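You operate a simulated robot arm through the tools that you are given. There is no shell and no other tool. Be economical: measure what you need, move in short steps, check, and stop when the job is done.

Carry out the task below with a simulated two-armed robot. There is one attempt and no reset: what you move stays moved.

JOB
Dust the cored and the wedge brick on the tunnel car's upper shelf.
Fine: brake the car first; use the red block brush and put it back; leave the extractor running for the dust; no squeeze, knock or drop; the brake stays on. Set down upright: block brush. What is to be rubbed or washed off counts as gone when no trace of it is left.

It is judged by the outcome, as a careful person would: the job done as asked, and still so three seconds after it is handed in. It fails if anything else is knocked over, pushed out of place, dropped, spilled or broken.

ROBOT AND FRAMES
Two 6-joint arms with two-finger grippers on one trunk, on a base that drives. Base frame: it is fixed to the floor where the robot stands at the start and does not move with it; the origin is under the middle of the robot, x ahead of it, y to its left, z up. Readings come in mm, degrees, newtons and seconds.
The left shoulder is at the start at [70, 148, 1402], the right one opposite. With the tool pointing down near the work surface each hand reaches from about 700 to 720 mm from the robot's upright axis, wherever it stands, measured 20 degrees to its own side. Places, roughly: extractor switch [-7500, -4800, 800]; tunnel car [700, 600, 600]. Payload 2.45 kg a hand.
The tool frame of a hand sits at the grasp point between the pads (the TCP): z along the fingers, y along the line on which they close. The tips reach 30 mm beyond it. Largest opening 106 mm; the body of the gripper starts 79 mm behind the TCP.
Orientation is that of the tool frame in the base frame, as a unit quaternion [x, y, z, w]. With the fingers straight down and closing along the base's y, the tool's x points along the base's -x, its y along +y and its z along -z.

CONTROLS
- The arms move only by the tool step_arm. It takes "left_deltas", "right_deltas" or both (then of equal length, played together; a hand with none holds still); each is a list of rows, each a list of 7 numbers: the shift along the tool's x, y, z in units of 50 mm (1.0 is 50 mm), then the turn, a rotation vector about the tool's x, y, z in units of 6 degrees (1.0 is 6 degrees), then the opening in per cent of the stroke, from 0 (shut) to 100 (fully open). In form: [[x, y, z, rx, ry, rz, gripper], ...]. A call has 1 to 20 rows; each row shifts and turns the commanded pose from where the row before left it, along the tool's axes as they then stand. A call with a number of a shift or a turn outside -1 to 1 is refused whole. Rows are played at 5 a second. More than 50 mm and 8.6 degrees between two rows, or a gripper value outside its range, and nothing of the call is played. Where a pose cannot be reached the arm comes as near as it can. A force on the tool above 40 N (or 10 N above the force at the start of the call, whichever is more), or a blocked arm, ends the call early, and 0.2 s more pass. Each finger travels about 72 mm/s and halts on what it meets, pressing with about 37 N; the grip force reading is that of the motor and also rises with nothing between the fingers. The clock runs only during rows and for 0.2 s after the last one: add rows that do not move to give the fingers time. The reply holds the time, the measured pose of the TCP, the force on the tool along the base axes, the opening and the grip force, in the units named above and with some noise, with the torque about the TCP (base axes, N m) and any sound that the robot's microphone picked up.
- Cameras (640 x 400 px; columns grow to the right, rows downward): "scene" is now at [126.6, 50, 1636.1]; the picture's right is [0.53, -0.85, 0.00], its down [-0.46, -0.29, -0.84] and it looks along [0.71, 0.45, -0.54] (base axes); focal length 258 px, centre (320, 200). "left" rides on the left gripper at [76, 2, -106] in its tool frame; the picture's right is [-0.02, 1.00, 0.00], its down [-0.78, -0.02, -0.62] and it looks along [-0.62, -0.01, 0.78] (tool axes); focal length 247 px, centre (320, 200). "right" rides on the right gripper at [76, -2, -106] in its tool frame; the picture's right is [0.02, 1.00, 0.00], its down [-0.78, 0.02, -0.62] and it looks along [-0.62, 0.01, 0.78] (tool axes); focal length 247 px, centre (320, 200). There is no depth. A picture from a camera that has moved, and an enlarged one, comes with that camera's place and axes in the base frame and with its lens.
- camera(camera): a new picture of that camera. It takes no simulated time.
- move_column(by): slides the trunk up (or, below 0, down) by that many mm; the arms and the scene camera ride with it, the base frame stays. It gives what a move gives, with no picture.
- drive_base(legs): drives the robot by 1 to 6 legs, each [ahead, left, turn to the left] in mm, mm and degrees, along the robot's own axes; the way and the turn of a leg run together, so that a leg with both is an arc; at most 1500 mm and 180 degrees a leg. The arms and the cameras ride along, it lands a little off, and it stops where it bumps. It gives what a move gives.
- pan_tilt(pan, tilt): turns the head with the scene camera to pan (to the left, within 86 degrees either way) and tilt (down, from -29 to 69), counted from straight ahead of the robot. It gives what a move gives.
- inspect(camera, box): a new picture of the part [left, top, right, bottom] of that camera's present view, enlarged. It takes no simulated time.
- hand_in(): hands the job in; it is judged then, once.

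Work in short steps. Places have to be worked out from the pictures, the camera data and where the tool is seen: move nearer, look again, correct. Check each grasp and each placing, and mend what went wrong. You have 120 turns and 88 pictures in all, those below and enlarged ones among them. Open the grippers and draw the arms clear of the work before you hand the job in, unless the task says otherwise; then end with one line.

The tools are called after "Emit:" by a JSON object that holds its "op" and its "data". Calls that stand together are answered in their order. step_arm: Moves the arms, as the interface text tells. Its arguments: {"type":"object","properties":{"left_deltas":{"type":"array"},"right_deltas":{"type":"array"}},"required":[]} The other tools are called the same way: move_column (by) slides the trunk up or down; drive_base (legs) drives the base; pan_tilt (pan, tilt) turns the head that bears the scene camera; camera (camera) takes a picture; inspect (camera, box) takes an enlarged picture of a part of a camera's view; hand_in () hands the job in.

At the start:

```text
t: 0.0
left_eef_pos: [381.9, 389.0, 1489.9]
left_ee_rot: [-0.001, 1.0, -0.001, 0.0]
left_ft_force: [0.5, 0.0, -0.4]
left_wrist_torque: [0.0, 0.02, -0.02]
left_width: 106.0
left_gripper_force: 0.0
right_eef_pos: [601.4, -41.9, 1000.6]
right_ee_rot: [0.0, 1.0, 0.0, 0.001]
right_ft_force: [0.2, -0.2, 0.3]
right_wrist_torque: [0.02, 0.03, 0.01]
right_width: 105.9
right_gripper_force: 0.0
trunk travel left (down, up): [-875.0, 65.0]
robot x, y, heading: [-1.3, 0.5, 0.0]
head pan, tilt: [32.0, 32.7]
```

scene: 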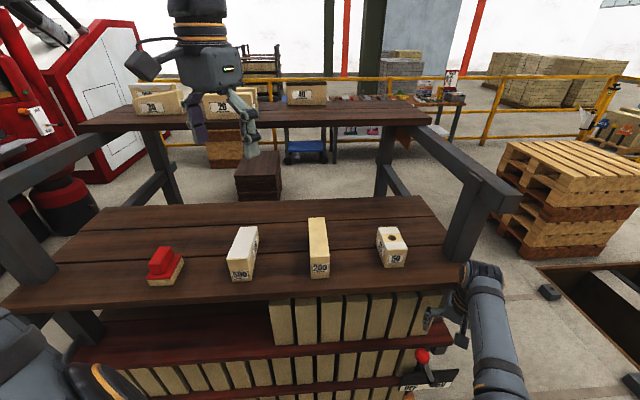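
right: 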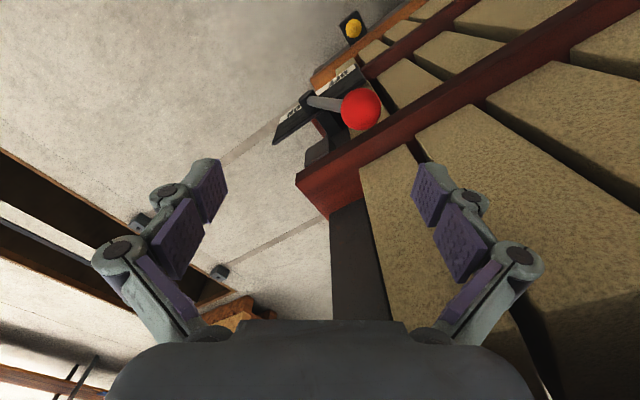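
left: 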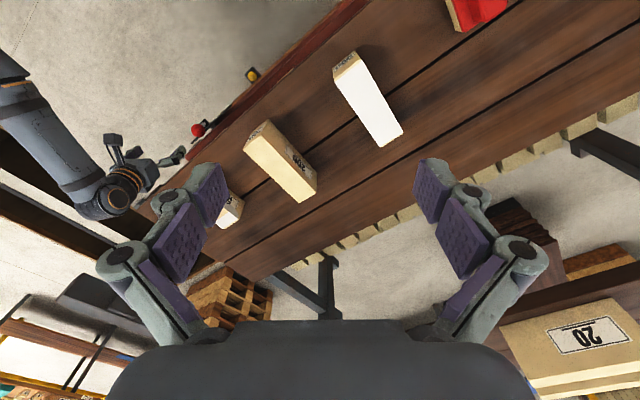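

I'll start by enlarging the brake lever and the items on the car's shelf.

Emit:
{"op": "inspect", "data": {"camera": "scene", "box": [380, 310, 480, 400]}}

Emit:
{"op": "inspect", "data": {"camera": "scene", "box": [130, 190, 450, 310]}}

Emit:
{"op": "inspect", "data": {"camera": "right", "box": [240, 0, 440, 180]}}

```text
4.44 times, centred on (430, 355) of scene
camera zoom: at [126.6, 50.0, 1636.1], right [0.53, -0.85, 0.0], down [-0.46, -0.29, -0.84], along [0.71, 0.45, -0.54], focal length 1146 px, centre (-169, -489)
```

zoom: 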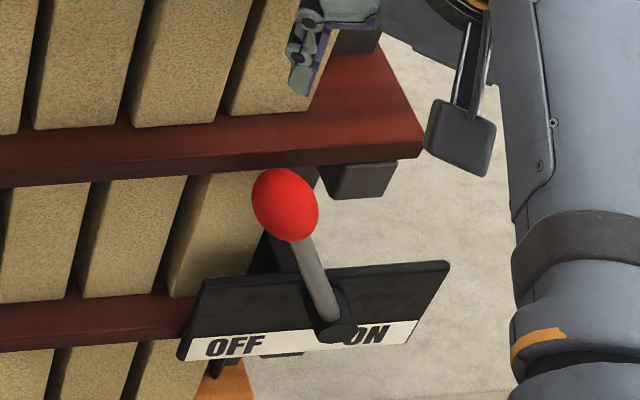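

```text
2.00 times, centred on (290, 250) of scene
camera zoom: at [126.6, 50.0, 1636.1], right [0.53, -0.85, 0.0], down [-0.46, -0.29, -0.84], along [0.71, 0.45, -0.54], focal length 516 px, centre (380, 100)
```

zoom: 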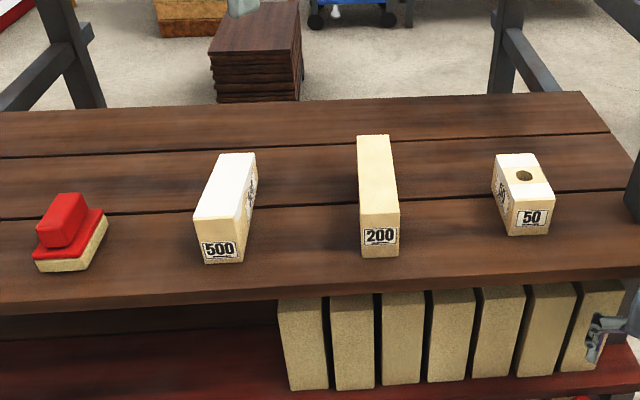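

```text
2.22 times, centred on (340, 90) of right
camera zoom: at [525.7, -44.5, 1105.5], right [-0.02, 1.0, 0.0], down [0.78, 0.02, 0.62], along [0.62, 0.01, -0.78], focal length 549 px, centre (276, 444)
```

zoom: 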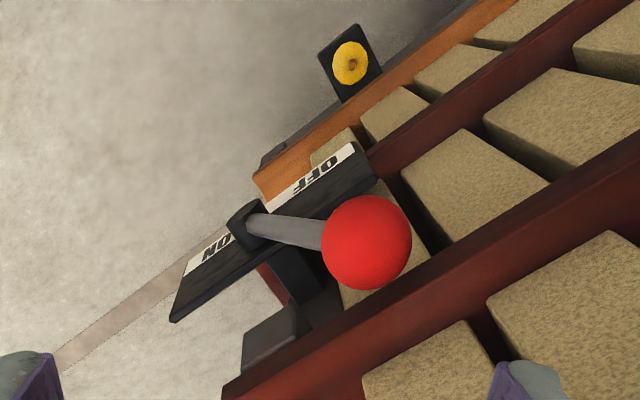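

The car's brake lever is at OFF, with the knob near (620, 2, 825) and the lever plane parallel to the car's front face. I turn the right hand about 37° so that its closing axis runs along the car, then look again.

Emit:
{"op": "step_arm", "data": {"right_deltas": [[0, 0, 0, 0, 0, -0.88, 100], [0, 0, 0, 0, 0, -0.88, 100], [0, 0, 0, 0, 0, -0.88, 100], [0, 0, 0, 0, 0, -0.88, 100], [0, 0, 0, 0, 0, -0.88, 100], [0, 0, 0, 0, 0, -0.88, 100], [0, 0, 0, 0, 0, -0.88, 100]]}}

Emit:
{"op": "camera", "data": {"camera": "right"}}

```text
t: 1.6
left_eef_pos: [382.5, 388.3, 1489.3]
left_ee_rot: [-0.001, 1.0, 0.0, 0.0]
left_ft_force: [0.5, -0.4, -0.7]
left_wrist_torque: [0.0, 0.03, -0.02]
left_width: 105.8
left_gripper_force: 0.0
right_eef_pos: [601.9, -40.7, 1000.4]
right_ee_rot: [-0.318, 0.948, 0.0, 0.0]
right_ft_force: [0.1, 0.0, -0.3]
right_wrist_torque: [0.01, 0.02, -0.03]
right_width: 105.9
right_gripper_force: 0.0
trunk travel left (down, up): [-875.0, 65.0]
robot x, y, heading: [-3.0, 3.6, 0.1]
head pan, tilt: [32.0, 32.7]
```

```text
81 pictures are left
camera right: at [542.0, -90.3, 1105.5], right [-0.62, 0.79, 0.0], down [0.62, 0.49, 0.62], along [0.49, 0.39, -0.78], focal length 247 px, centre (320, 200)
```

right: 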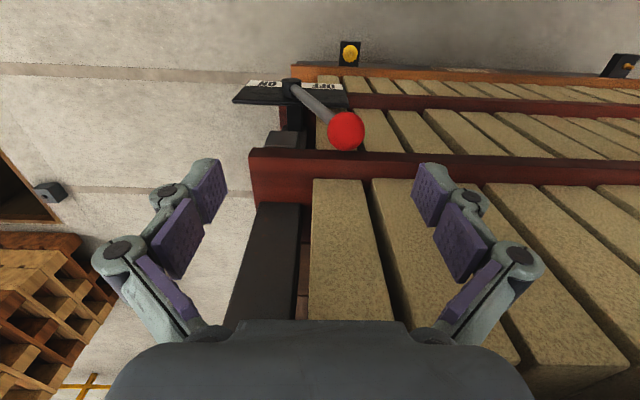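

Re-triangulated, the knob is near (608, 1, 850), the hub near (637, -61, 720) and the car's axis runs about (-0.53, 0.85). I centre the open hand above the knob and look before going down.

Emit:
{"op": "step_arm", "data": {"right_deltas": [[0, 0, 0, 0, 0, 0.77, 100], [-0.27, 0.32, 0, 0, 0, 0, 100], [-0.27, 0.32, 0, 0, 0, 0, 100], [0, 0, 0.5, 0, 0, 0, 100], [0, 0, 0.3, 0, 0, 0, 100]]}}

Emit:
{"op": "camera", "data": {"camera": "right"}}

Emit:
{"op": "camera", "data": {"camera": "scene"}}

```text
t: 2.4
left_eef_pos: [374.6, 376.3, 1494.1]
left_ee_rot: [0.004, 1.0, 0.003, 0.004]
left_ft_force: [-0.7, 0.8, 0.9]
left_wrist_torque: [-0.08, -0.04, 0.0]
left_width: 106.1
left_gripper_force: 0.1
right_eef_pos: [599.0, -29.2, 1000.7]
right_ee_rot: [-0.268, 0.963, -0.008, -0.002]
right_ft_force: [-17.5, -39.1, 7.0]
right_wrist_torque: [5.16, -2.41, -0.57]
right_width: 106.0
right_gripper_force: 0.1
trunk travel left (down, up): [-875.0, 65.0]
robot x, y, heading: [0.6, -4.0, -0.4]
head pan, tilt: [32.0, 32.7]
stopped in row 3 (right hand): the force on the tool passed its limit at 59 N (the readings are from after the stop); the commanded pose is now the measured one
```

```text
80 pictures are left
camera right: at [535.7, -70.0, 1107.0], right [-0.53, 0.85, -0.01], down [0.66, 0.43, 0.61], along [0.53, 0.32, -0.79], focal length 247 px, centre (320, 200)
```

right: 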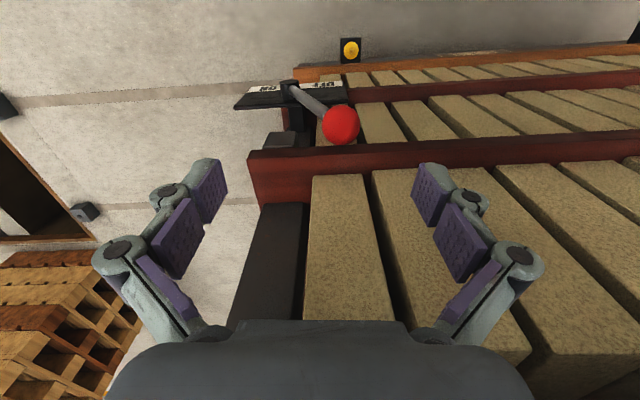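

```text
79 pictures are left
camera scene: at [115.8, 39.5, 1637.4], right [0.52, -0.85, 0.0], down [-0.45, -0.28, -0.85], along [0.72, 0.44, -0.53], focal length 258 px, centre (320, 200)
```

scene: 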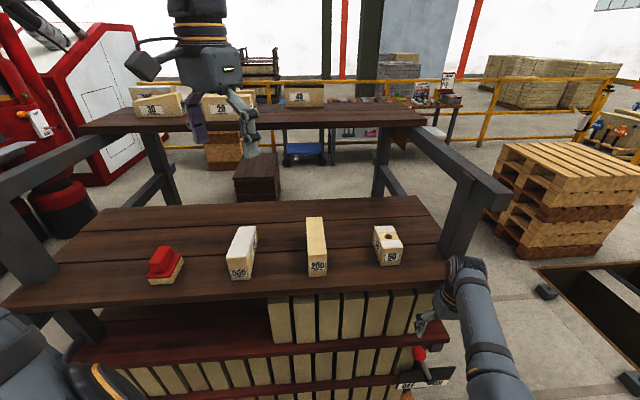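

The wrist touched the deck edge, so I back away outboard. I then tilt the hand so the fingers reach inward and down while the wrist stays clear of the car.

Emit:
{"op": "step_arm", "data": {"right_deltas": [[0.6, -0.3, 0, 0, 0, 0, 100], [0.8, 0, 0, 0, 0, 0, 100]]}}

Emit:
{"op": "step_arm", "data": {"right_deltas": [[0, 0, 0, 0, -1, 0, 100], [0, 0, 0, 0, -1, 0, 100], [0, 0, 0, 0, -1, 0, 100], [0, 0, 0, 0, -1, 0, 100], [0, 0, 0, 0, -1, 0, 100], [0, 0, 0, 0, -1, 0, 100], [0, 0, 0, 0, -1, 0, 100], [0, 0, 0, 0, 0, 0, 100]]}}

Emit:
{"op": "camera", "data": {"camera": "right"}}

Emit:
{"op": "camera", "data": {"camera": "scene"}}

```text
t: 3.2
left_eef_pos: [381.4, 387.3, 1489.4]
left_ee_rot: [0.002, 1.0, 0.0, 0.0]
left_ft_force: [0.0, 0.0, -0.3]
left_wrist_torque: [-0.03, -0.01, -0.02]
left_width: 105.9
left_gripper_force: 0.1
right_eef_pos: [571.9, -112.3, 1006.0]
right_ee_rot: [-0.253, 0.967, -0.04, 0.005]
right_ft_force: [0.3, 0.6, -0.4]
right_wrist_torque: [-0.02, -0.02, 0.01]
right_width: 105.8
right_gripper_force: 0.1
trunk travel left (down, up): [-875.0, 65.0]
robot x, y, heading: [3.0, 1.2, -0.4]
head pan, tilt: [32.0, 32.7]
stopped in row 2 (right hand): the arm was blocked; the commanded pose is now the measured one
```

```text
t: 4.3
left_eef_pos: [381.3, 387.1, 1488.9]
left_ee_rot: [0.001, 1.0, 0.001, 0.0]
left_ft_force: [0.2, 0.3, 0.1]
left_wrist_torque: [0.0, -0.03, 0.02]
left_width: 106.1
left_gripper_force: 0.1
right_eef_pos: [628.8, -124.9, 1089.1]
right_ee_rot: [-0.257, 0.919, -0.013, 0.297]
right_ft_force: [-0.3, -0.5, 0.5]
right_wrist_torque: [0.04, 0.01, 0.01]
right_width: 105.9
right_gripper_force: 0.0
trunk travel left (down, up): [-875.0, 65.0]
robot x, y, heading: [-2.3, 2.6, -0.1]
head pan, tilt: [32.0, 32.7]
stopped in row 5 (right hand): the arm was blocked; the commanded pose is now the measured one
```

```text
78 pictures are left
camera right: at [517.7, -178.6, 1133.6], right [-0.48, 0.86, -0.19], down [0.19, 0.31, 0.93], along [0.86, 0.41, -0.31], focal length 247 px, centre (320, 200)
```

right: 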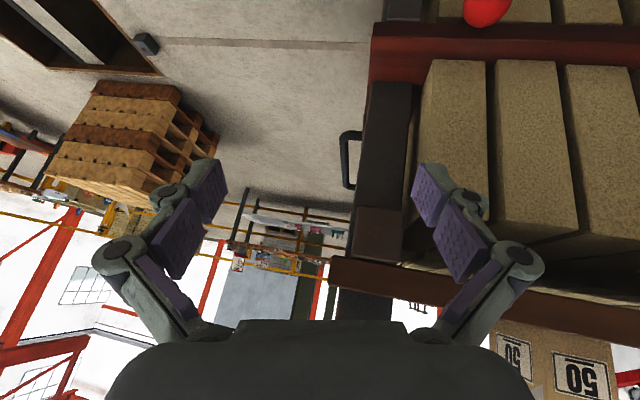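

```text
77 pictures are left
camera scene: at [125.0, 47.7, 1636.2], right [0.53, -0.85, 0.0], down [-0.46, -0.28, -0.84], along [0.72, 0.44, -0.54], focal length 258 px, centre (320, 200)
```

scene: 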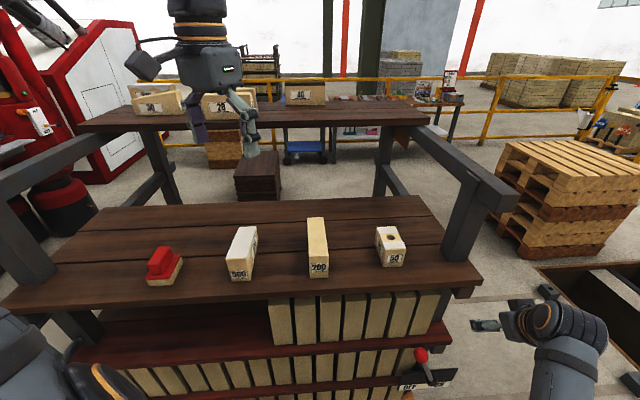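

The right arm is cramped here because the robot stands skewed and too close. I back off, shift right and turn to face the car squarely (heading about 32°), which puts the lever at a good reach for the right hand.

Emit:
{"op": "drive_base", "data": {"legs": [[-150, 0, 0], [55, -154, 0], [0, 0, 32.4]]}}

Emit:
{"op": "move_column", "data": {"by": -250}}

Emit:
{"op": "pan_tilt", "data": {"pan": -15, "tilt": 40}}

Emit:
{"op": "camera", "data": {"camera": "scene"}}

Emit:
{"op": "camera", "data": {"camera": "right"}}

```text
t: 8.3
left_eef_pos: [16.1, 375.3, 1490.3]
left_ee_rot: [-0.282, 0.96, 0.001, -0.001]
left_ft_force: [0.5, -0.1, 0.1]
left_wrist_torque: [0.02, -0.01, 0.02]
left_width: 106.0
left_gripper_force: 0.0
right_eef_pos: [499.5, 81.6, 1086.6]
right_ee_rot: [-0.506, 0.809, 0.071, 0.289]
right_ft_force: [-0.2, -0.7, 0.5]
right_wrist_torque: [0.03, -0.02, 0.01]
right_width: 105.9
right_gripper_force: 0.1
trunk travel left (down, up): [-875.0, 65.0]
robot x, y, heading: [-94.6, -158.8, 32.7]
head pan, tilt: [32.0, 32.7]
```

```text
t: 10.9
left_eef_pos: [14.7, 375.0, 1238.6]
left_ee_rot: [-0.281, 0.96, 0.0, 0.0]
left_ft_force: [0.4, -0.1, 0.5]
left_wrist_torque: [-0.01, 0.01, 0.01]
left_width: 106.0
left_gripper_force: 0.1
right_eef_pos: [499.5, 81.2, 837.9]
right_ee_rot: [-0.506, 0.809, 0.071, 0.29]
right_ft_force: [-0.4, -0.2, -0.6]
right_wrist_torque: [-0.03, -0.03, 0.01]
right_width: 105.8
right_gripper_force: 0.1
trunk travel left (down, up): [-625.0, 315.0]
robot x, y, heading: [-98.2, -160.4, 32.6]
head pan, tilt: [32.0, 32.7]
```

```text
t: 12.1
left_eef_pos: [15.3, 376.3, 1239.0]
left_ee_rot: [-0.281, 0.96, 0.0, -0.001]
left_ft_force: [-0.1, -0.1, 0.3]
left_wrist_torque: [-0.01, -0.02, 0.03]
left_width: 106.0
left_gripper_force: 0.1
right_eef_pos: [499.6, 82.1, 838.1]
right_ee_rot: [-0.506, 0.809, 0.072, 0.29]
right_ft_force: [0.8, 0.0, 0.5]
right_wrist_torque: [-0.01, 0.03, 0.0]
right_width: 106.0
right_gripper_force: 0.1
trunk travel left (down, up): [-625.0, 315.0]
robot x, y, heading: [-95.7, -158.0, 32.6]
head pan, tilt: [-15.0, 40.0]
```

```text
76 pictures are left
camera scene: at [28.1, -101.5, 1375.0], right [0.31, -0.95, 0.0], down [-0.61, -0.2, -0.77], along [0.73, 0.23, -0.64], focal length 258 px, centre (320, 200)
```

scene: 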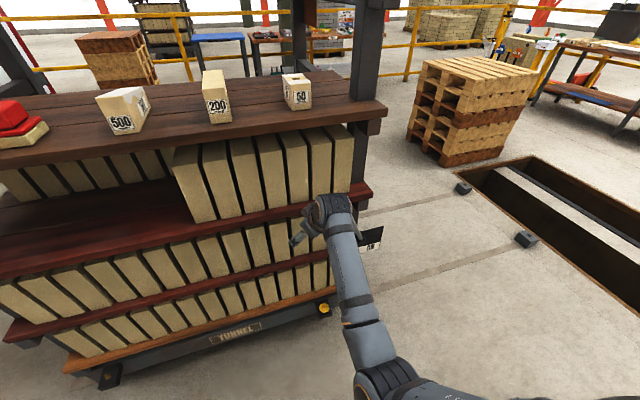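

```text
75 pictures are left
camera right: at [435.2, -23.7, 883.5], right [-0.87, 0.46, -0.19], down [-0.01, 0.36, 0.93], along [0.5, 0.81, -0.31], focal length 247 px, centre (320, 200)
```

right: 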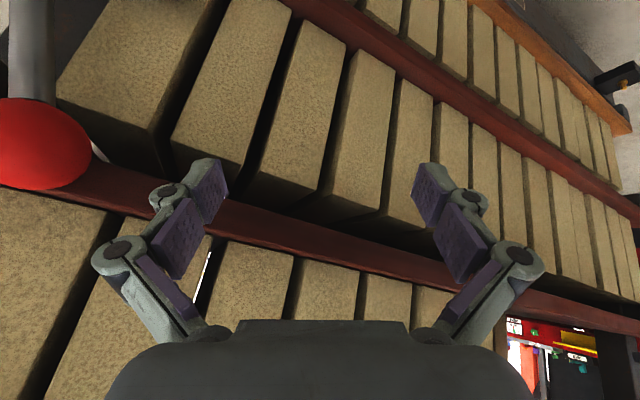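

The hand is now at knob height but yawed 30° too far. I raise it, move it to a spot 100 mm back from the knob along the tilted approach, and turn it square with the car.

Emit:
{"op": "step_arm", "data": {"right_deltas": [[-0.49, -0.16, -0.75, 0, 0, 0, 100], [-0.49, -0.16, -0.75, 0, 0, 0, 100], [0.49, -0.67, -0.17, 0, 0, 0, 100], [0.49, -0.67, -0.17, 0, 0, 0, 100], [0.49, -0.67, -0.17, 0, 0, 0, 100], [0, 0, 0, 0.243, -0.108, 0.795, 100], [0, 0, 0, 0.243, -0.108, 0.795, 100], [0, 0, 0, 0.243, -0.108, 0.795, 100], [0, 0, 0, 0.243, -0.108, 0.795, 100], [0, 0, 0, 0.243, -0.108, 0.795, 100], [0, 0, 0, 0.243, -0.108, 0.795, 100], [0, 0, 0, 0, 0, 0, 100]]}}

Emit:
{"op": "camera", "data": {"camera": "right"}}

```text
t: 14.7
left_eef_pos: [16.1, 376.8, 1239.1]
left_ee_rot: [-0.281, 0.96, 0.0, 0.0]
left_ft_force: [0.2, 1.2, -0.4]
left_wrist_torque: [-0.01, 0.02, 0.01]
left_width: 105.8
left_gripper_force: 0.0
right_eef_pos: [553.8, -32.9, 928.2]
right_ee_rot: [-0.265, 0.902, 0.097, 0.327]
right_ft_force: [-0.3, 0.0, 0.3]
right_wrist_torque: [0.04, 0.01, -0.03]
right_width: 106.2
right_gripper_force: 0.1
trunk travel left (down, up): [-625.0, 315.0]
robot x, y, heading: [-98.7, -156.0, 32.9]
head pan, tilt: [-15.0, 40.0]
```

```text
74 pictures are left
camera right: at [447.3, -105.0, 959.8], right [-0.55, 0.83, -0.01], down [0.16, 0.12, 0.98], along [0.82, 0.54, -0.2], focal length 247 px, centre (320, 200)
```

right: 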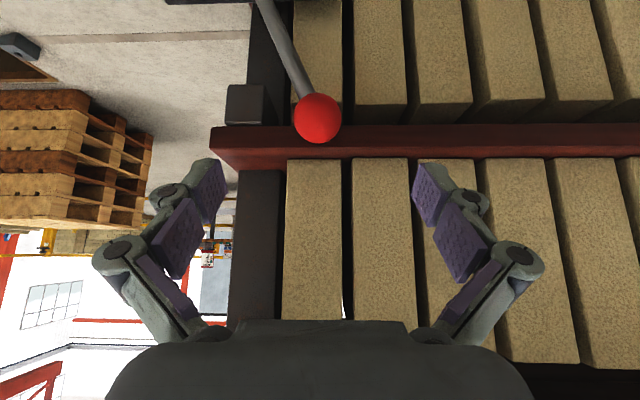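

The knob fits at (609, -2, 850), dead ahead of the fingers. I advance about 90 mm so the open fingers straddle it.

Emit:
{"op": "step_arm", "data": {"right_deltas": [[0, 0, 0.45, 0, 0, 0, 100], [0, 0, 0.45, 0, 0, 0, 100], [0, 0, 0.45, 0, 0, 0, 100], [0, 0, 0.4, 0, 0, 0, 100], [0, 0, 0, 0, 0, 0, 100]]}}

Emit:
{"op": "camera", "data": {"camera": "right"}}

```text
t: 15.9
left_eef_pos: [16.1, 375.9, 1239.0]
left_ee_rot: [-0.281, 0.96, 0.0, 0.0]
left_ft_force: [0.2, 0.1, 0.2]
left_wrist_torque: [0.01, -0.01, 0.02]
left_width: 106.3
left_gripper_force: 0.0
right_eef_pos: [599.5, -3.3, 860.3]
right_ee_rot: [-0.265, 0.901, 0.098, 0.329]
right_ft_force: [0.2, 0.1, 0.8]
right_wrist_torque: [0.0, -0.01, -0.02]
right_width: 105.9
right_gripper_force: 0.1
trunk travel left (down, up): [-625.0, 315.0]
robot x, y, heading: [-95.6, -154.1, 32.4]
head pan, tilt: [-15.0, 40.0]
```

```text
73 pictures are left
camera right: at [493.6, -75.4, 892.1], right [-0.56, 0.83, -0.01], down [0.16, 0.12, 0.98], along [0.82, 0.54, -0.2], focal length 247 px, centre (320, 200)
```

right: 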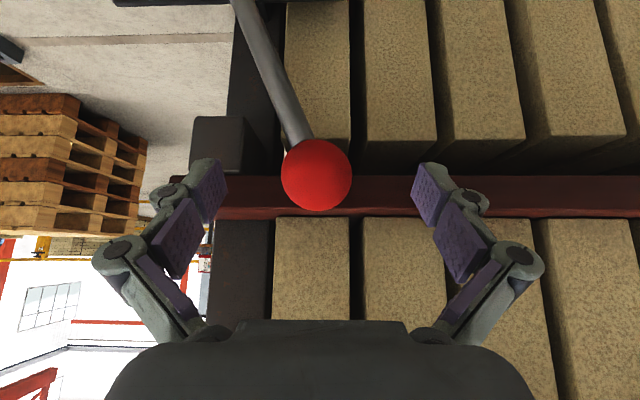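

The knob sits between the open pads. I sweep the hand toward ON (tool -y) so the OFF-side finger pushes the lever over.

Emit:
{"op": "step_arm", "data": {"right_deltas": [[0, -0.4, 0, 0, 0, 0, 100], [0, -0.3, 0, 0, 0, 0, 100], [0, -0.3, 0, 0, 0, 0, 100], [0, -0.3, 0, 0, 0, 0, 100], [0, -0.3, 0, 0, 0, 0, 100], [0, -0.3, 0, 0, 0, 0, 100], [0, -0.3, 0, 0, 0, 0, 100], [0, -0.3, 0, 0, 0, 0, 100]]}}

Emit:
{"op": "camera", "data": {"camera": "right"}}

```text
t: 17.7
left_eef_pos: [15.7, 376.8, 1238.3]
left_ee_rot: [-0.282, 0.959, 0.001, -0.001]
left_ft_force: [0.7, -0.4, -0.9]
left_wrist_torque: [0.01, -0.02, -0.01]
left_width: 106.0
left_gripper_force: 0.0
right_eef_pos: [667.7, -112.0, 859.0]
right_ee_rot: [-0.265, 0.902, 0.097, 0.327]
right_ft_force: [0.0, -0.8, -0.7]
right_wrist_torque: [0.02, 0.01, 0.01]
right_width: 105.5
right_gripper_force: 0.0
trunk travel left (down, up): [-625.0, 315.0]
robot x, y, heading: [-95.8, -157.8, 32.4]
head pan, tilt: [-15.0, 40.0]
```

```text
72 pictures are left
camera right: at [561.9, -182.4, 890.7], right [-0.56, 0.83, -0.01], down [0.16, 0.12, 0.98], along [0.82, 0.54, -0.2], focal length 247 px, centre (320, 200)
```

right: 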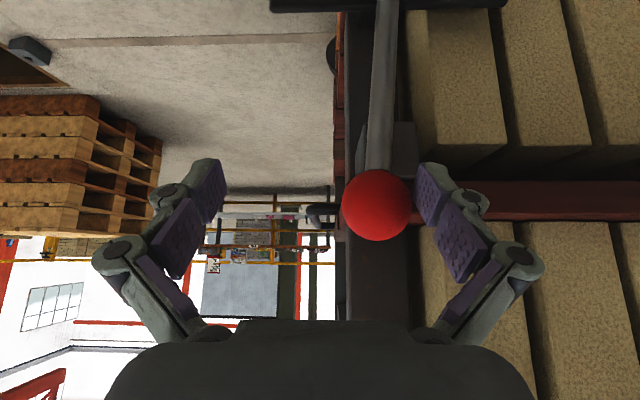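

The lever is near upright. I keep pushing toward ON.

Emit:
{"op": "step_arm", "data": {"right_deltas": [[0, -0.3, 0, 0, 0, 0, 100], [0, -0.3, 0, 0, 0, 0, 100], [0, -0.3, 0, 0, 0, 0, 100], [0, -0.2, 0, 0, 0, 0, 100], [0, -0.15, 0, 0, 0, 0, 100], [0, 0, 0, 0, 0, 0, 100]]}}

Emit:
{"op": "camera", "data": {"camera": "right"}}

```text
t: 19.1
left_eef_pos: [13.2, 379.3, 1238.6]
left_ee_rot: [-0.282, 0.959, -0.001, 0.001]
left_ft_force: [-0.2, 0.2, -0.2]
left_wrist_torque: [0.0, -0.01, 0.01]
left_width: 106.1
left_gripper_force: 0.1
right_eef_pos: [700.0, -157.3, 859.8]
right_ee_rot: [-0.267, 0.901, 0.098, 0.327]
right_ft_force: [-16.1, 16.0, -3.9]
right_wrist_torque: [-0.09, -0.08, 0.43]
right_width: 106.1
right_gripper_force: 0.3
trunk travel left (down, up): [-625.0, 315.0]
robot x, y, heading: [-96.1, -154.5, 33.0]
head pan, tilt: [-15.0, 40.0]
```

```text
71 pictures are left
camera right: at [594.3, -229.3, 892.5], right [-0.56, 0.83, -0.01], down [0.16, 0.12, 0.98], along [0.81, 0.55, -0.2], focal length 247 px, centre (320, 200)
```

right: 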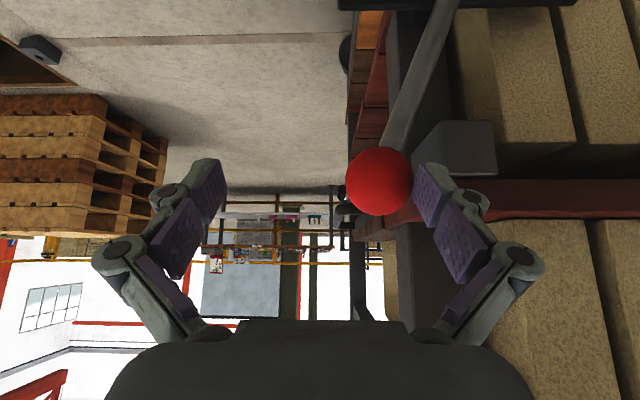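

There is a steady 22 N, so the lever looks to be at its ON stop. I back off 20 mm and check that it stays.

Emit:
{"op": "step_arm", "data": {"right_deltas": [[0, 0.4, 0, 0, 0, 0, 100], [0, 0, -0.6, 0, 0, 0, 100], [0, 0, -0.8, 0, 0, 0, 100], [0, 0, -0.8, 0, 0, 0, 100], [0, 0, -0.8, 0, 0, 0, 100]]}}

Emit:
{"op": "camera", "data": {"camera": "right"}}

Emit:
{"op": "inspect", "data": {"camera": "scene", "box": [280, 160, 440, 280]}}

```text
t: 20.3
left_eef_pos: [13.4, 374.7, 1239.4]
left_ee_rot: [-0.283, 0.959, 0.001, 0.001]
left_ft_force: [-1.3, 0.2, -0.9]
left_wrist_torque: [0.01, -0.03, -0.05]
left_width: 106.1
left_gripper_force: 0.0
right_eef_pos: [609.0, -198.7, 977.1]
right_ee_rot: [-0.266, 0.901, 0.098, 0.328]
right_ft_force: [-1.1, 0.7, 0.2]
right_wrist_torque: [0.0, 0.03, -0.02]
right_width: 105.7
right_gripper_force: 0.1
trunk travel left (down, up): [-625.0, 315.0]
robot x, y, heading: [-92.3, -160.6, 32.6]
head pan, tilt: [-15.0, 40.0]
```

```text
70 pictures are left
camera right: at [503.5, -270.7, 1008.3], right [-0.56, 0.83, -0.01], down [0.16, 0.12, 0.98], along [0.82, 0.54, -0.2], focal length 247 px, centre (320, 200)
```

right: 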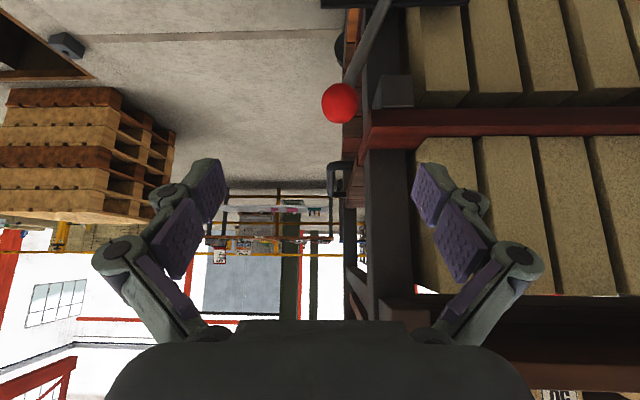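

```text
3.33 times, centred on (360, 220) of scene
camera zoom: at [26.1, -102.6, 1375.1], right [0.3, -0.95, 0.0], down [-0.61, -0.2, -0.77], along [0.73, 0.23, -0.64], focal length 859 px, centre (187, 133)
```

zoom: 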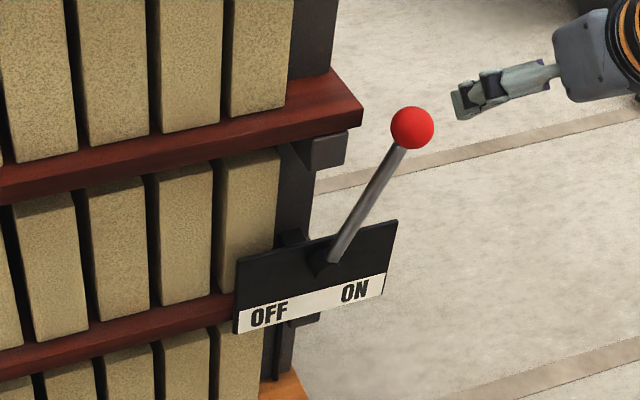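

The brake is ON. The extractor switch lies about 8.7 m directly behind the robot, so I look to both sides before moving that way.

Emit:
{"op": "pan_tilt", "data": {"pan": 86, "tilt": 20}}

Emit:
{"op": "camera", "data": {"camera": "scene"}}

Emit:
{"op": "pan_tilt", "data": {"pan": -86, "tilt": 20}}

Emit:
{"op": "camera", "data": {"camera": "scene"}}

```text
t: 22.0
left_eef_pos: [17.0, 375.6, 1239.0]
left_ee_rot: [-0.281, 0.96, 0.001, 0.0]
left_ft_force: [-0.3, -0.4, 0.9]
left_wrist_torque: [-0.01, 0.02, -0.02]
left_width: 106.1
left_gripper_force: 0.0
right_eef_pos: [610.6, -198.6, 974.4]
right_ee_rot: [-0.265, 0.902, 0.097, 0.327]
right_ft_force: [0.0, -0.5, 0.9]
right_wrist_torque: [-0.01, -0.02, 0.03]
right_width: 106.1
right_gripper_force: 0.1
trunk travel left (down, up): [-625.0, 315.0]
robot x, y, heading: [-95.1, -156.5, 32.8]
head pan, tilt: [85.9, 20.0]
```

```text
68 pictures are left
camera scene: at [-97.4, -45.9, 1406.4], right [0.88, 0.48, 0.0], down [0.16, -0.3, -0.94], along [-0.45, 0.82, -0.34], focal length 258 px, centre (320, 200)
```

scene: 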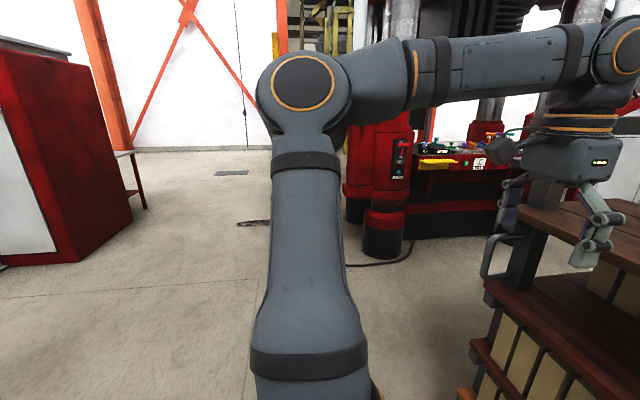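

```text
t: 24.6
left_eef_pos: [14.9, 375.9, 1238.6]
left_ee_rot: [-0.282, 0.959, 0.0, 0.001]
left_ft_force: [-0.5, -0.7, -0.1]
left_wrist_torque: [0.0, 0.02, 0.02]
left_width: 106.1
left_gripper_force: 0.0
right_eef_pos: [609.9, -198.0, 975.6]
right_ee_rot: [-0.265, 0.902, 0.096, 0.327]
right_ft_force: [-0.4, -0.2, 0.2]
right_wrist_torque: [-0.01, -0.02, 0.02]
right_width: 105.8
right_gripper_force: 0.1
trunk travel left (down, up): [-625.0, 315.0]
robot x, y, heading: [-93.3, -155.0, 32.8]
head pan, tilt: [-85.9, 20.0]
```

```text
67 pictures are left
camera scene: at [3.0, -202.2, 1406.4], right [-0.8, -0.6, 0.0], down [-0.21, 0.27, -0.94], along [0.56, -0.75, -0.34], focal length 258 px, centre (320, 200)
```

scene: 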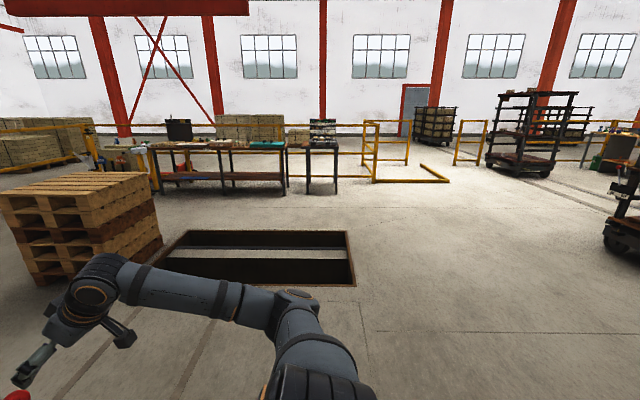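

Both sides are clear close by. I back off 500 mm and turn right about 150°, then look where to drive.

Emit:
{"op": "drive_base", "data": {"legs": [[-500, 0, 0], [0, 0, -150]]}}

Emit:
{"op": "pan_tilt", "data": {"pan": -30, "tilt": 15}}

Emit:
{"op": "camera", "data": {"camera": "scene"}}

```text
t: 33.7
left_eef_pos: [-327.3, -938.5, 1238.7]
left_ee_rot: [0.846, 0.534, 0.001, -0.001]
left_ft_force: [0.5, -0.3, 0.3]
left_wrist_torque: [0.0, 0.01, 0.03]
left_width: 106.0
left_gripper_force: 0.2
right_eef_pos: [-1136.6, -761.5, 975.2]
right_ee_rot: [0.795, 0.502, -0.288, 0.182]
right_ft_force: [-0.7, -0.5, 0.0]
right_wrist_torque: [-0.01, -0.02, 0.03]
right_width: 106.1
right_gripper_force: 0.0
trunk travel left (down, up): [-625.0, 315.0]
robot x, y, heading: [-515.2, -425.1, -115.3]
head pan, tilt: [-85.9, 20.0]
```

```text
t: 34.9
left_eef_pos: [-327.7, -938.7, 1239.1]
left_ee_rot: [0.846, 0.534, 0.0, -0.001]
left_ft_force: [0.7, 0.8, -0.3]
left_wrist_torque: [0.02, -0.01, 0.01]
left_width: 105.6
left_gripper_force: 0.1
right_eef_pos: [-1137.1, -761.4, 976.9]
right_ee_rot: [0.795, 0.501, -0.289, 0.182]
right_ft_force: [1.2, 0.5, 0.3]
right_wrist_torque: [-0.01, 0.0, 0.01]
right_width: 106.0
right_gripper_force: 0.2
trunk travel left (down, up): [-625.0, 315.0]
robot x, y, heading: [-517.5, -424.9, -115.6]
head pan, tilt: [-30.0, 15.0]
```

```text
66 pictures are left
camera scene: at [-612.2, -521.4, 1414.5], right [-0.57, 0.82, 0.0], down [0.21, 0.15, -0.97], along [-0.8, -0.55, -0.26], focal length 258 px, centre (320, 200)
```

scene: 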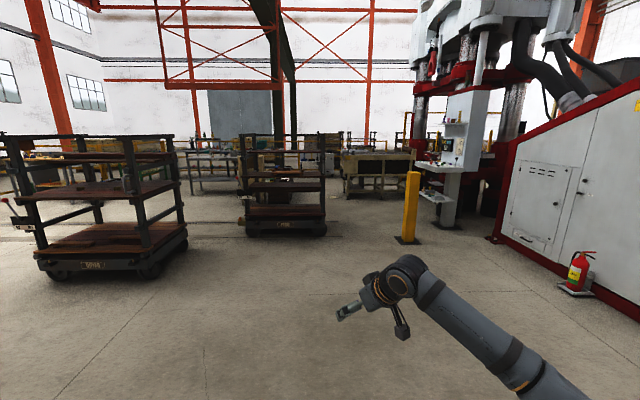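

The switch should appear near pixel (333, 152). I enlarge that region.

Emit:
{"op": "inspect", "data": {"camera": "scene", "box": [230, 100, 470, 250]}}

Emit:
{"op": "inspect", "data": {"camera": "scene", "box": [290, 125, 390, 185]}}

```text
2.67 times, centred on (350, 175) of scene
camera zoom: at [-612.2, -521.4, 1414.5], right [-0.57, 0.82, 0.0], down [0.21, 0.15, -0.97], along [-0.8, -0.55, -0.26], focal length 687 px, centre (240, 267)
```

zoom: 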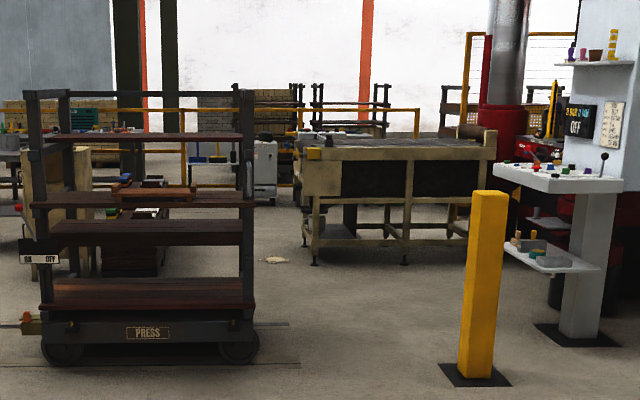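

```text
6.40 times, centred on (340, 155) of scene
camera zoom: at [-612.2, -521.4, 1414.5], right [-0.57, 0.82, 0.0], down [0.21, 0.15, -0.97], along [-0.8, -0.55, -0.26], focal length 1650 px, centre (192, 488)
```

zoom: 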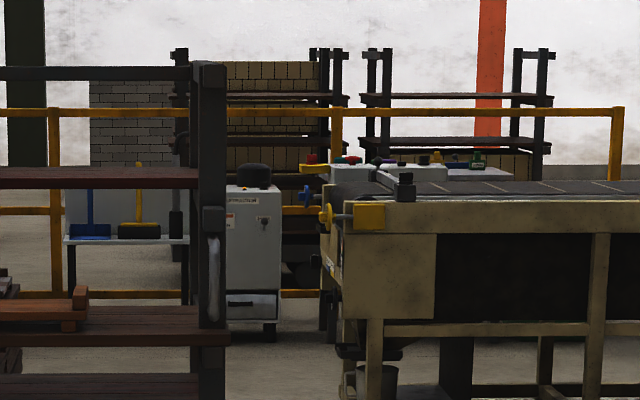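

The white cabinet with the label is the extractor. I zoom on its switch and label.

Emit:
{"op": "inspect", "data": {"camera": "scene", "box": [320, 148, 344, 163]}}

```text
16.00 times, centred on (332, 156) of scene
camera zoom: at [-612.2, -521.4, 1414.5], right [-0.57, 0.82, 0.0], down [0.21, 0.15, -0.97], along [-0.8, -0.55, -0.26], focal length 4124 px, centre (128, 912)
```

zoom: 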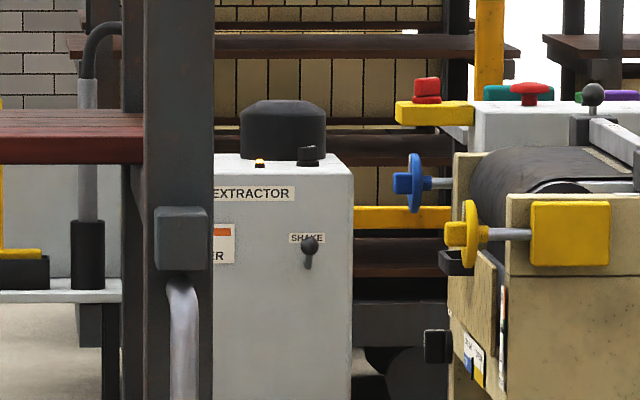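

The extractor has a black switch and a lamp on top, but I can't read its state from here. I raise the arms above bollard height and drive toward the gap between the PRESS car and the yellow bollard.

Emit:
{"op": "move_column", "data": {"by": 250}}

Emit:
{"op": "drive_base", "data": {"legs": [[0, 0, -41.7], [1200, 0, 0], [1000, 0, 0]]}}

Emit:
{"op": "pan_tilt", "data": {"pan": 0, "tilt": 25}}

Emit:
{"op": "camera", "data": {"camera": "scene"}}

```text
t: 37.5
left_eef_pos: [-328.4, -937.5, 1488.2]
left_ee_rot: [0.846, 0.533, 0.0, 0.0]
left_ft_force: [0.2, -0.5, -0.4]
left_wrist_torque: [0.01, 0.01, 0.01]
left_width: 106.0
left_gripper_force: 0.1
right_eef_pos: [-1137.3, -762.2, 1224.7]
right_ee_rot: [0.795, 0.502, -0.288, 0.182]
right_ft_force: [-0.4, 0.5, -0.5]
right_wrist_torque: [0.03, 0.01, 0.01]
right_width: 106.1
right_gripper_force: 0.0
trunk travel left (down, up): [-875.0, 65.0]
robot x, y, heading: [-510.6, -425.7, -115.6]
head pan, tilt: [-30.0, 15.0]
```

```text
t: 50.3
left_eef_pos: [-2756.3, -1777.2, 1489.9]
left_ee_rot: [0.982, 0.191, 0.001, 0.0]
left_ft_force: [-0.2, 0.1, -0.1]
left_wrist_torque: [0.0, -0.01, 0.01]
left_width: 106.1
left_gripper_force: 0.1
right_eef_pos: [-3234.8, -1102.5, 1225.7]
right_ee_rot: [0.922, 0.18, -0.336, 0.066]
right_ft_force: [0.6, 0.0, 0.0]
right_wrist_torque: [0.03, 0.02, 0.0]
right_width: 106.0
right_gripper_force: 0.1
trunk travel left (down, up): [-875.0, 65.0]
robot x, y, heading: [-2549.0, -1273.9, -157.9]
head pan, tilt: [-30.0, 15.0]
```

```text
t: 51.2
left_eef_pos: [-2756.6, -1778.4, 1489.2]
left_ee_rot: [0.982, 0.191, 0.0, 0.0]
left_ft_force: [0.8, 0.4, -0.9]
left_wrist_torque: [0.01, 0.01, 0.0]
left_width: 105.8
left_gripper_force: 0.1
right_eef_pos: [-3235.8, -1102.3, 1225.4]
right_ee_rot: [0.923, 0.18, -0.335, 0.066]
right_ft_force: [-0.1, -0.3, 0.3]
right_wrist_torque: [0.0, -0.01, 0.0]
right_width: 105.9
right_gripper_force: 0.1
trunk travel left (down, up): [-875.0, 65.0]
robot x, y, heading: [-2550.4, -1273.2, -158.0]
head pan, tilt: [0.0, 25.0]
```

```text
62 pictures are left
camera scene: at [-2680.2, -1325.8, 1648.3], right [-0.37, 0.93, 0.0], down [0.39, 0.16, -0.91], along [-0.84, -0.34, -0.42], focal length 258 px, centre (320, 200)
```

scene: 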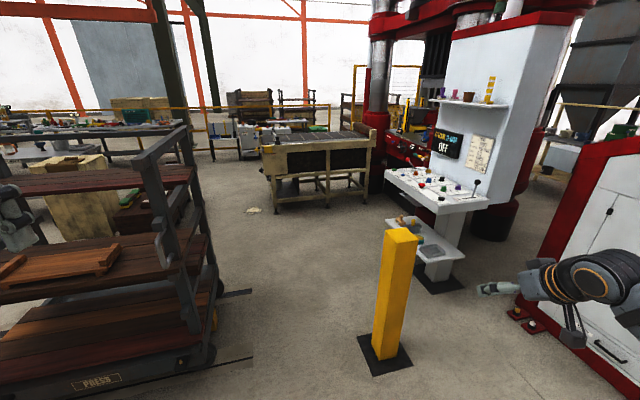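

The gap is about 1.1 m wide and the arms ride above the bollard. I drive straight through it and about 850 mm beyond, then look again.

Emit:
{"op": "drive_base", "data": {"legs": [[1250, 0, 0], [800, 0, 0]]}}

Emit:
{"op": "pan_tilt", "data": {"pan": 40, "tilt": 25}}

Emit:
{"op": "camera", "data": {"camera": "scene"}}

```text
t: 61.5
left_eef_pos: [-4660.5, -2546.7, 1488.3]
left_ee_rot: [0.981, 0.192, -0.001, 0.0]
left_ft_force: [-0.2, 0.1, 1.1]
left_wrist_torque: [0.02, 0.03, -0.03]
left_width: 105.9
left_gripper_force: 0.0
right_eef_pos: [-5140.8, -1872.8, 1226.2]
right_ee_rot: [0.922, 0.181, -0.335, 0.067]
right_ft_force: [0.3, 0.5, -0.5]
right_wrist_torque: [0.02, -0.01, 0.01]
right_width: 106.1
right_gripper_force: 0.1
trunk travel left (down, up): [-875.0, 65.0]
robot x, y, heading: [-4455.2, -2045.1, -157.8]
head pan, tilt: [0.0, 25.0]
```

```text
t: 62.5
left_eef_pos: [-4661.3, -2547.2, 1489.4]
left_ee_rot: [0.981, 0.192, 0.0, 0.001]
left_ft_force: [-0.3, 0.5, 0.2]
left_wrist_torque: [-0.02, 0.0, -0.02]
left_width: 106.0
left_gripper_force: 0.1
right_eef_pos: [-5140.2, -1873.4, 1225.8]
right_ee_rot: [0.922, 0.18, -0.335, 0.066]
right_ft_force: [0.8, 1.0, 0.0]
right_wrist_torque: [0.06, -0.02, 0.01]
right_width: 105.9
right_gripper_force: 0.0
trunk travel left (down, up): [-875.0, 65.0]
robot x, y, heading: [-4453.0, -2046.9, -158.0]
head pan, tilt: [40.0, 25.0]
```

```text
61 pictures are left
camera scene: at [-4543.0, -2141.1, 1648.3], right [-0.88, 0.47, 0.0], down [0.2, 0.37, -0.91], along [-0.42, -0.8, -0.42], focal length 258 px, centre (320, 200)
```

scene: 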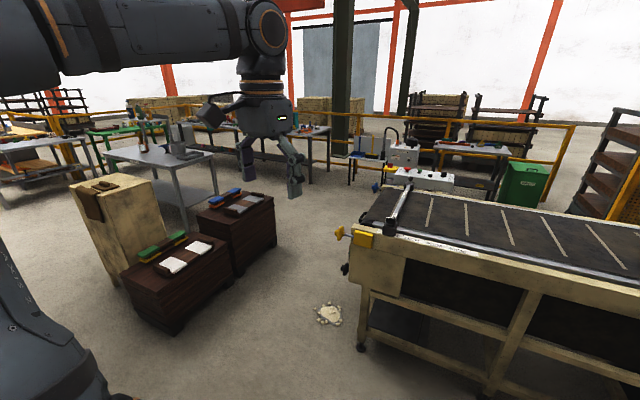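

The extractor is beyond the gap between the conveyor table's left end and the wooden crates. I strafe to the mouth of that gap, steering clear of the powder pile near (-5257, -3378), then go 600 mm in.

Emit:
{"op": "drive_base", "data": {"legs": [[782, 1145, 6], [600, 0, 0]]}}

Emit:
{"op": "pan_tilt", "data": {"pan": 10, "tilt": 25}}

Emit:
{"op": "camera", "data": {"camera": "scene"}}

```text
t: 72.5
left_eef_pos: [-5330.9, -4229.0, 1488.9]
left_ee_rot: [0.969, 0.247, -0.002, 0.0]
left_ft_force: [0.0, 0.2, -0.3]
left_wrist_torque: [-0.03, 0.01, 0.02]
left_width: 105.9
left_gripper_force: 0.0
right_eef_pos: [-5882.4, -3612.0, 1225.9]
right_ee_rot: [0.911, 0.233, -0.331, 0.086]
right_ft_force: [-0.2, 0.1, 0.3]
right_wrist_torque: [-0.03, -0.03, 0.0]
right_width: 105.9
right_gripper_force: 0.2
trunk travel left (down, up): [-875.0, 65.0]
robot x, y, heading: [-5183.7, -3708.5, -151.6]
head pan, tilt: [40.0, 25.0]
```

```text
t: 73.4
left_eef_pos: [-5332.4, -4230.1, 1488.0]
left_ee_rot: [0.969, 0.246, 0.001, 0.001]
left_ft_force: [-0.1, -0.1, -0.3]
left_wrist_torque: [0.04, 0.01, 0.01]
left_width: 106.3
left_gripper_force: 0.0
right_eef_pos: [-5883.6, -3613.1, 1225.4]
right_ee_rot: [0.911, 0.232, -0.331, 0.085]
right_ft_force: [0.2, 0.3, -0.5]
right_wrist_torque: [0.0, 0.0, -0.01]
right_width: 106.0
right_gripper_force: 0.0
trunk travel left (down, up): [-875.0, 65.0]
robot x, y, heading: [-5184.4, -3707.9, -151.3]
head pan, tilt: [10.0, 25.0]
```

```text
60 pictures are left
camera scene: at [-5298.0, -3785.8, 1648.2], right [-0.62, 0.78, 0.0], down [0.33, 0.26, -0.91], along [-0.71, -0.56, -0.42], focal length 258 px, centre (320, 200)
```

scene: 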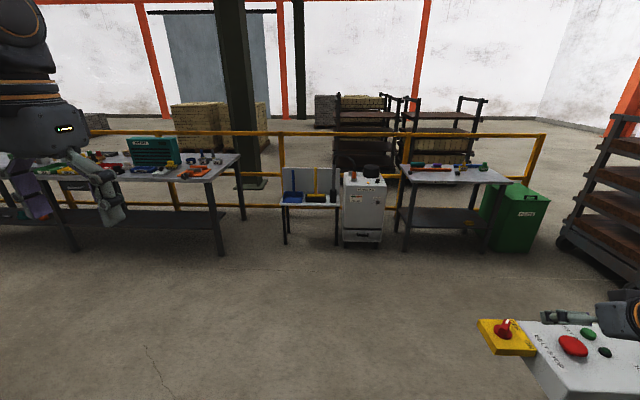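

The extractor is straight ahead. I read its top controls before going on.

Emit:
{"op": "inspect", "data": {"camera": "scene", "box": [330, 158, 400, 202]}}

Emit:
{"op": "camera", "data": {"camera": "right"}}

```text
9.09 times, centred on (365, 180) of scene
camera zoom: at [-5298.0, -3785.8, 1648.2], right [-0.62, 0.78, 0.0], down [0.33, 0.26, -0.91], along [-0.71, -0.56, -0.42], focal length 2343 px, centre (-89, 382)
```

zoom: 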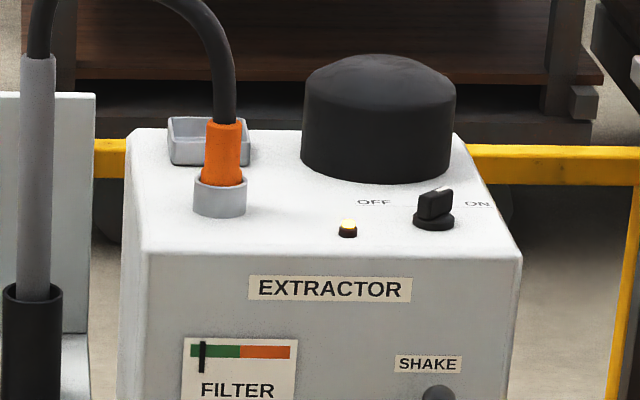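

```text
58 pictures are left
camera right: at [-5773.1, -3552.5, 1257.2], right [0.49, -0.87, -0.01], down [-0.17, -0.11, 0.98], along [-0.85, -0.48, -0.2], focal length 247 px, centre (320, 200)
```

right: 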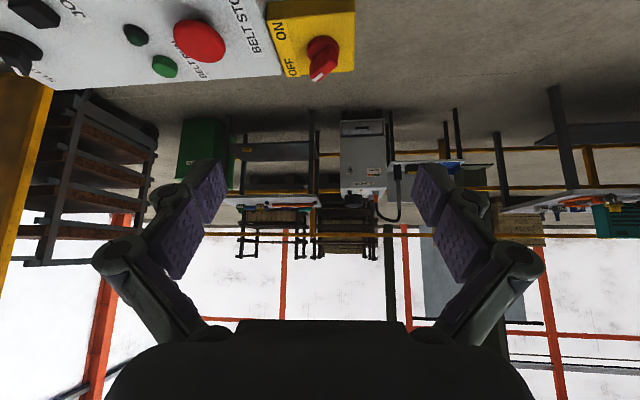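

A lamp is lit beside the switch. I zoom further to see which way the switch points.

Emit:
{"op": "inspect", "data": {"camera": "scene", "box": [364, 176, 388, 191]}}

```text
16.00 times, centred on (376, 184) of scene
camera zoom: at [-5298.0, -3785.8, 1648.2], right [-0.62, 0.78, 0.0], down [0.33, 0.26, -0.91], along [-0.71, -0.56, -0.42], focal length 4124 px, centre (-576, 464)
```

zoom: 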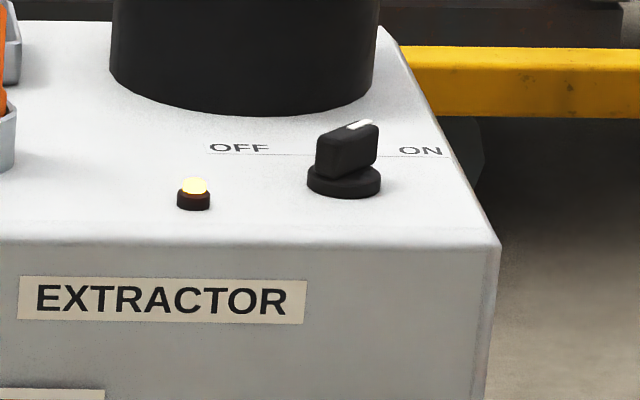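

The switch pointer is toward ON and the lamp is lit, so the extractor is already running and needs only to be left alone. I retrace my path and turn back toward the tunnel car.

Emit:
{"op": "drive_base", "data": {"legs": [[-600, 0, 0], [-833, -1117, -6.2], [-800, 0, 0], [-1250, 0, 0], [-800, 0, 0], [0, 0, -169]]}}

Emit:
{"op": "pan_tilt", "data": {"pan": 0, "tilt": 25}}

Emit:
{"op": "camera", "data": {"camera": "scene"}}

```text
t: 104.0
left_eef_pos: [-1647.3, -397.9, 1488.2]
left_ee_rot: [-0.307, 0.952, 0.0, 0.0]
left_ft_force: [-0.7, -0.2, 0.4]
left_wrist_torque: [0.01, -0.01, -0.02]
left_width: 105.7
left_gripper_force: 0.1
right_eef_pos: [-1024.3, -941.3, 1225.2]
right_ee_rot: [-0.288, 0.895, 0.105, 0.325]
right_ft_force: [0.2, -0.4, 0.0]
right_wrist_torque: [0.03, -0.01, -0.04]
right_width: 106.1
right_gripper_force: 0.0
trunk travel left (down, up): [-875.0, 65.0]
robot x, y, heading: [-1733.0, -937.9, 35.7]
head pan, tilt: [10.0, 25.0]
```

```text
t: 104.8
left_eef_pos: [-1647.5, -398.3, 1489.2]
left_ee_rot: [-0.306, 0.952, 0.0, -0.001]
left_ft_force: [-1.0, -0.8, 0.2]
left_wrist_torque: [0.01, -0.03, -0.01]
left_width: 106.0
left_gripper_force: 0.0
right_eef_pos: [-1023.0, -941.0, 1225.7]
right_ee_rot: [-0.288, 0.895, 0.105, 0.324]
right_ft_force: [0.3, -0.4, -0.4]
right_wrist_torque: [0.03, 0.01, 0.04]
right_width: 106.0
right_gripper_force: 0.1
trunk travel left (down, up): [-875.0, 65.0]
robot x, y, heading: [-1733.0, -934.8, 35.8]
head pan, tilt: [0.0, 25.0]
```

```text
56 pictures are left
camera scene: at [-1615.3, -850.6, 1648.3], right [0.58, -0.81, 0.0], down [-0.34, -0.25, -0.91], along [0.74, 0.53, -0.42], focal length 258 px, centre (320, 200)
```

scene: 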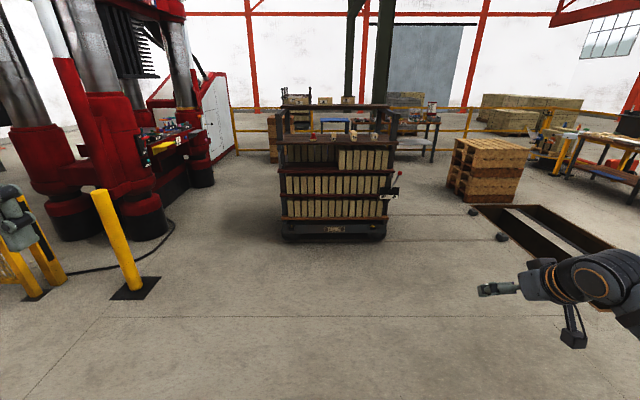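

The car is ahead with its brake still at ON. I enlarge it to measure the deck and the items.

Emit:
{"op": "inspect", "data": {"camera": "scene", "box": [260, 90, 420, 190]}}

Emit:
{"op": "inspect", "data": {"camera": "scene", "box": [300, 122, 390, 150]}}

```text
4.00 times, centred on (340, 140) of scene
camera zoom: at [-1615.3, -850.6, 1648.3], right [0.58, -0.81, 0.0], down [-0.34, -0.25, -0.91], along [0.74, 0.53, -0.42], focal length 1031 px, centre (240, 440)
```

zoom: 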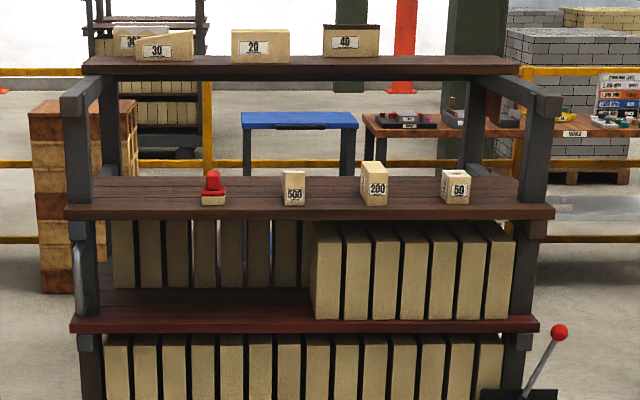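

```text
7.11 times, centred on (345, 136) of scene
camera zoom: at [-1615.3, -850.6, 1648.3], right [0.58, -0.81, 0.0], down [-0.34, -0.25, -0.91], along [0.74, 0.53, -0.42], focal length 1833 px, centre (142, 655)
```

zoom: 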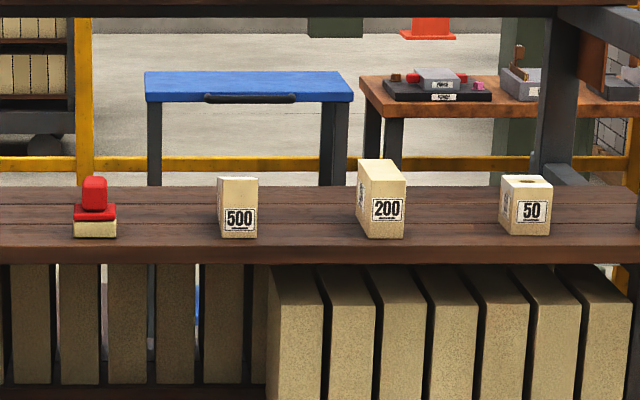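

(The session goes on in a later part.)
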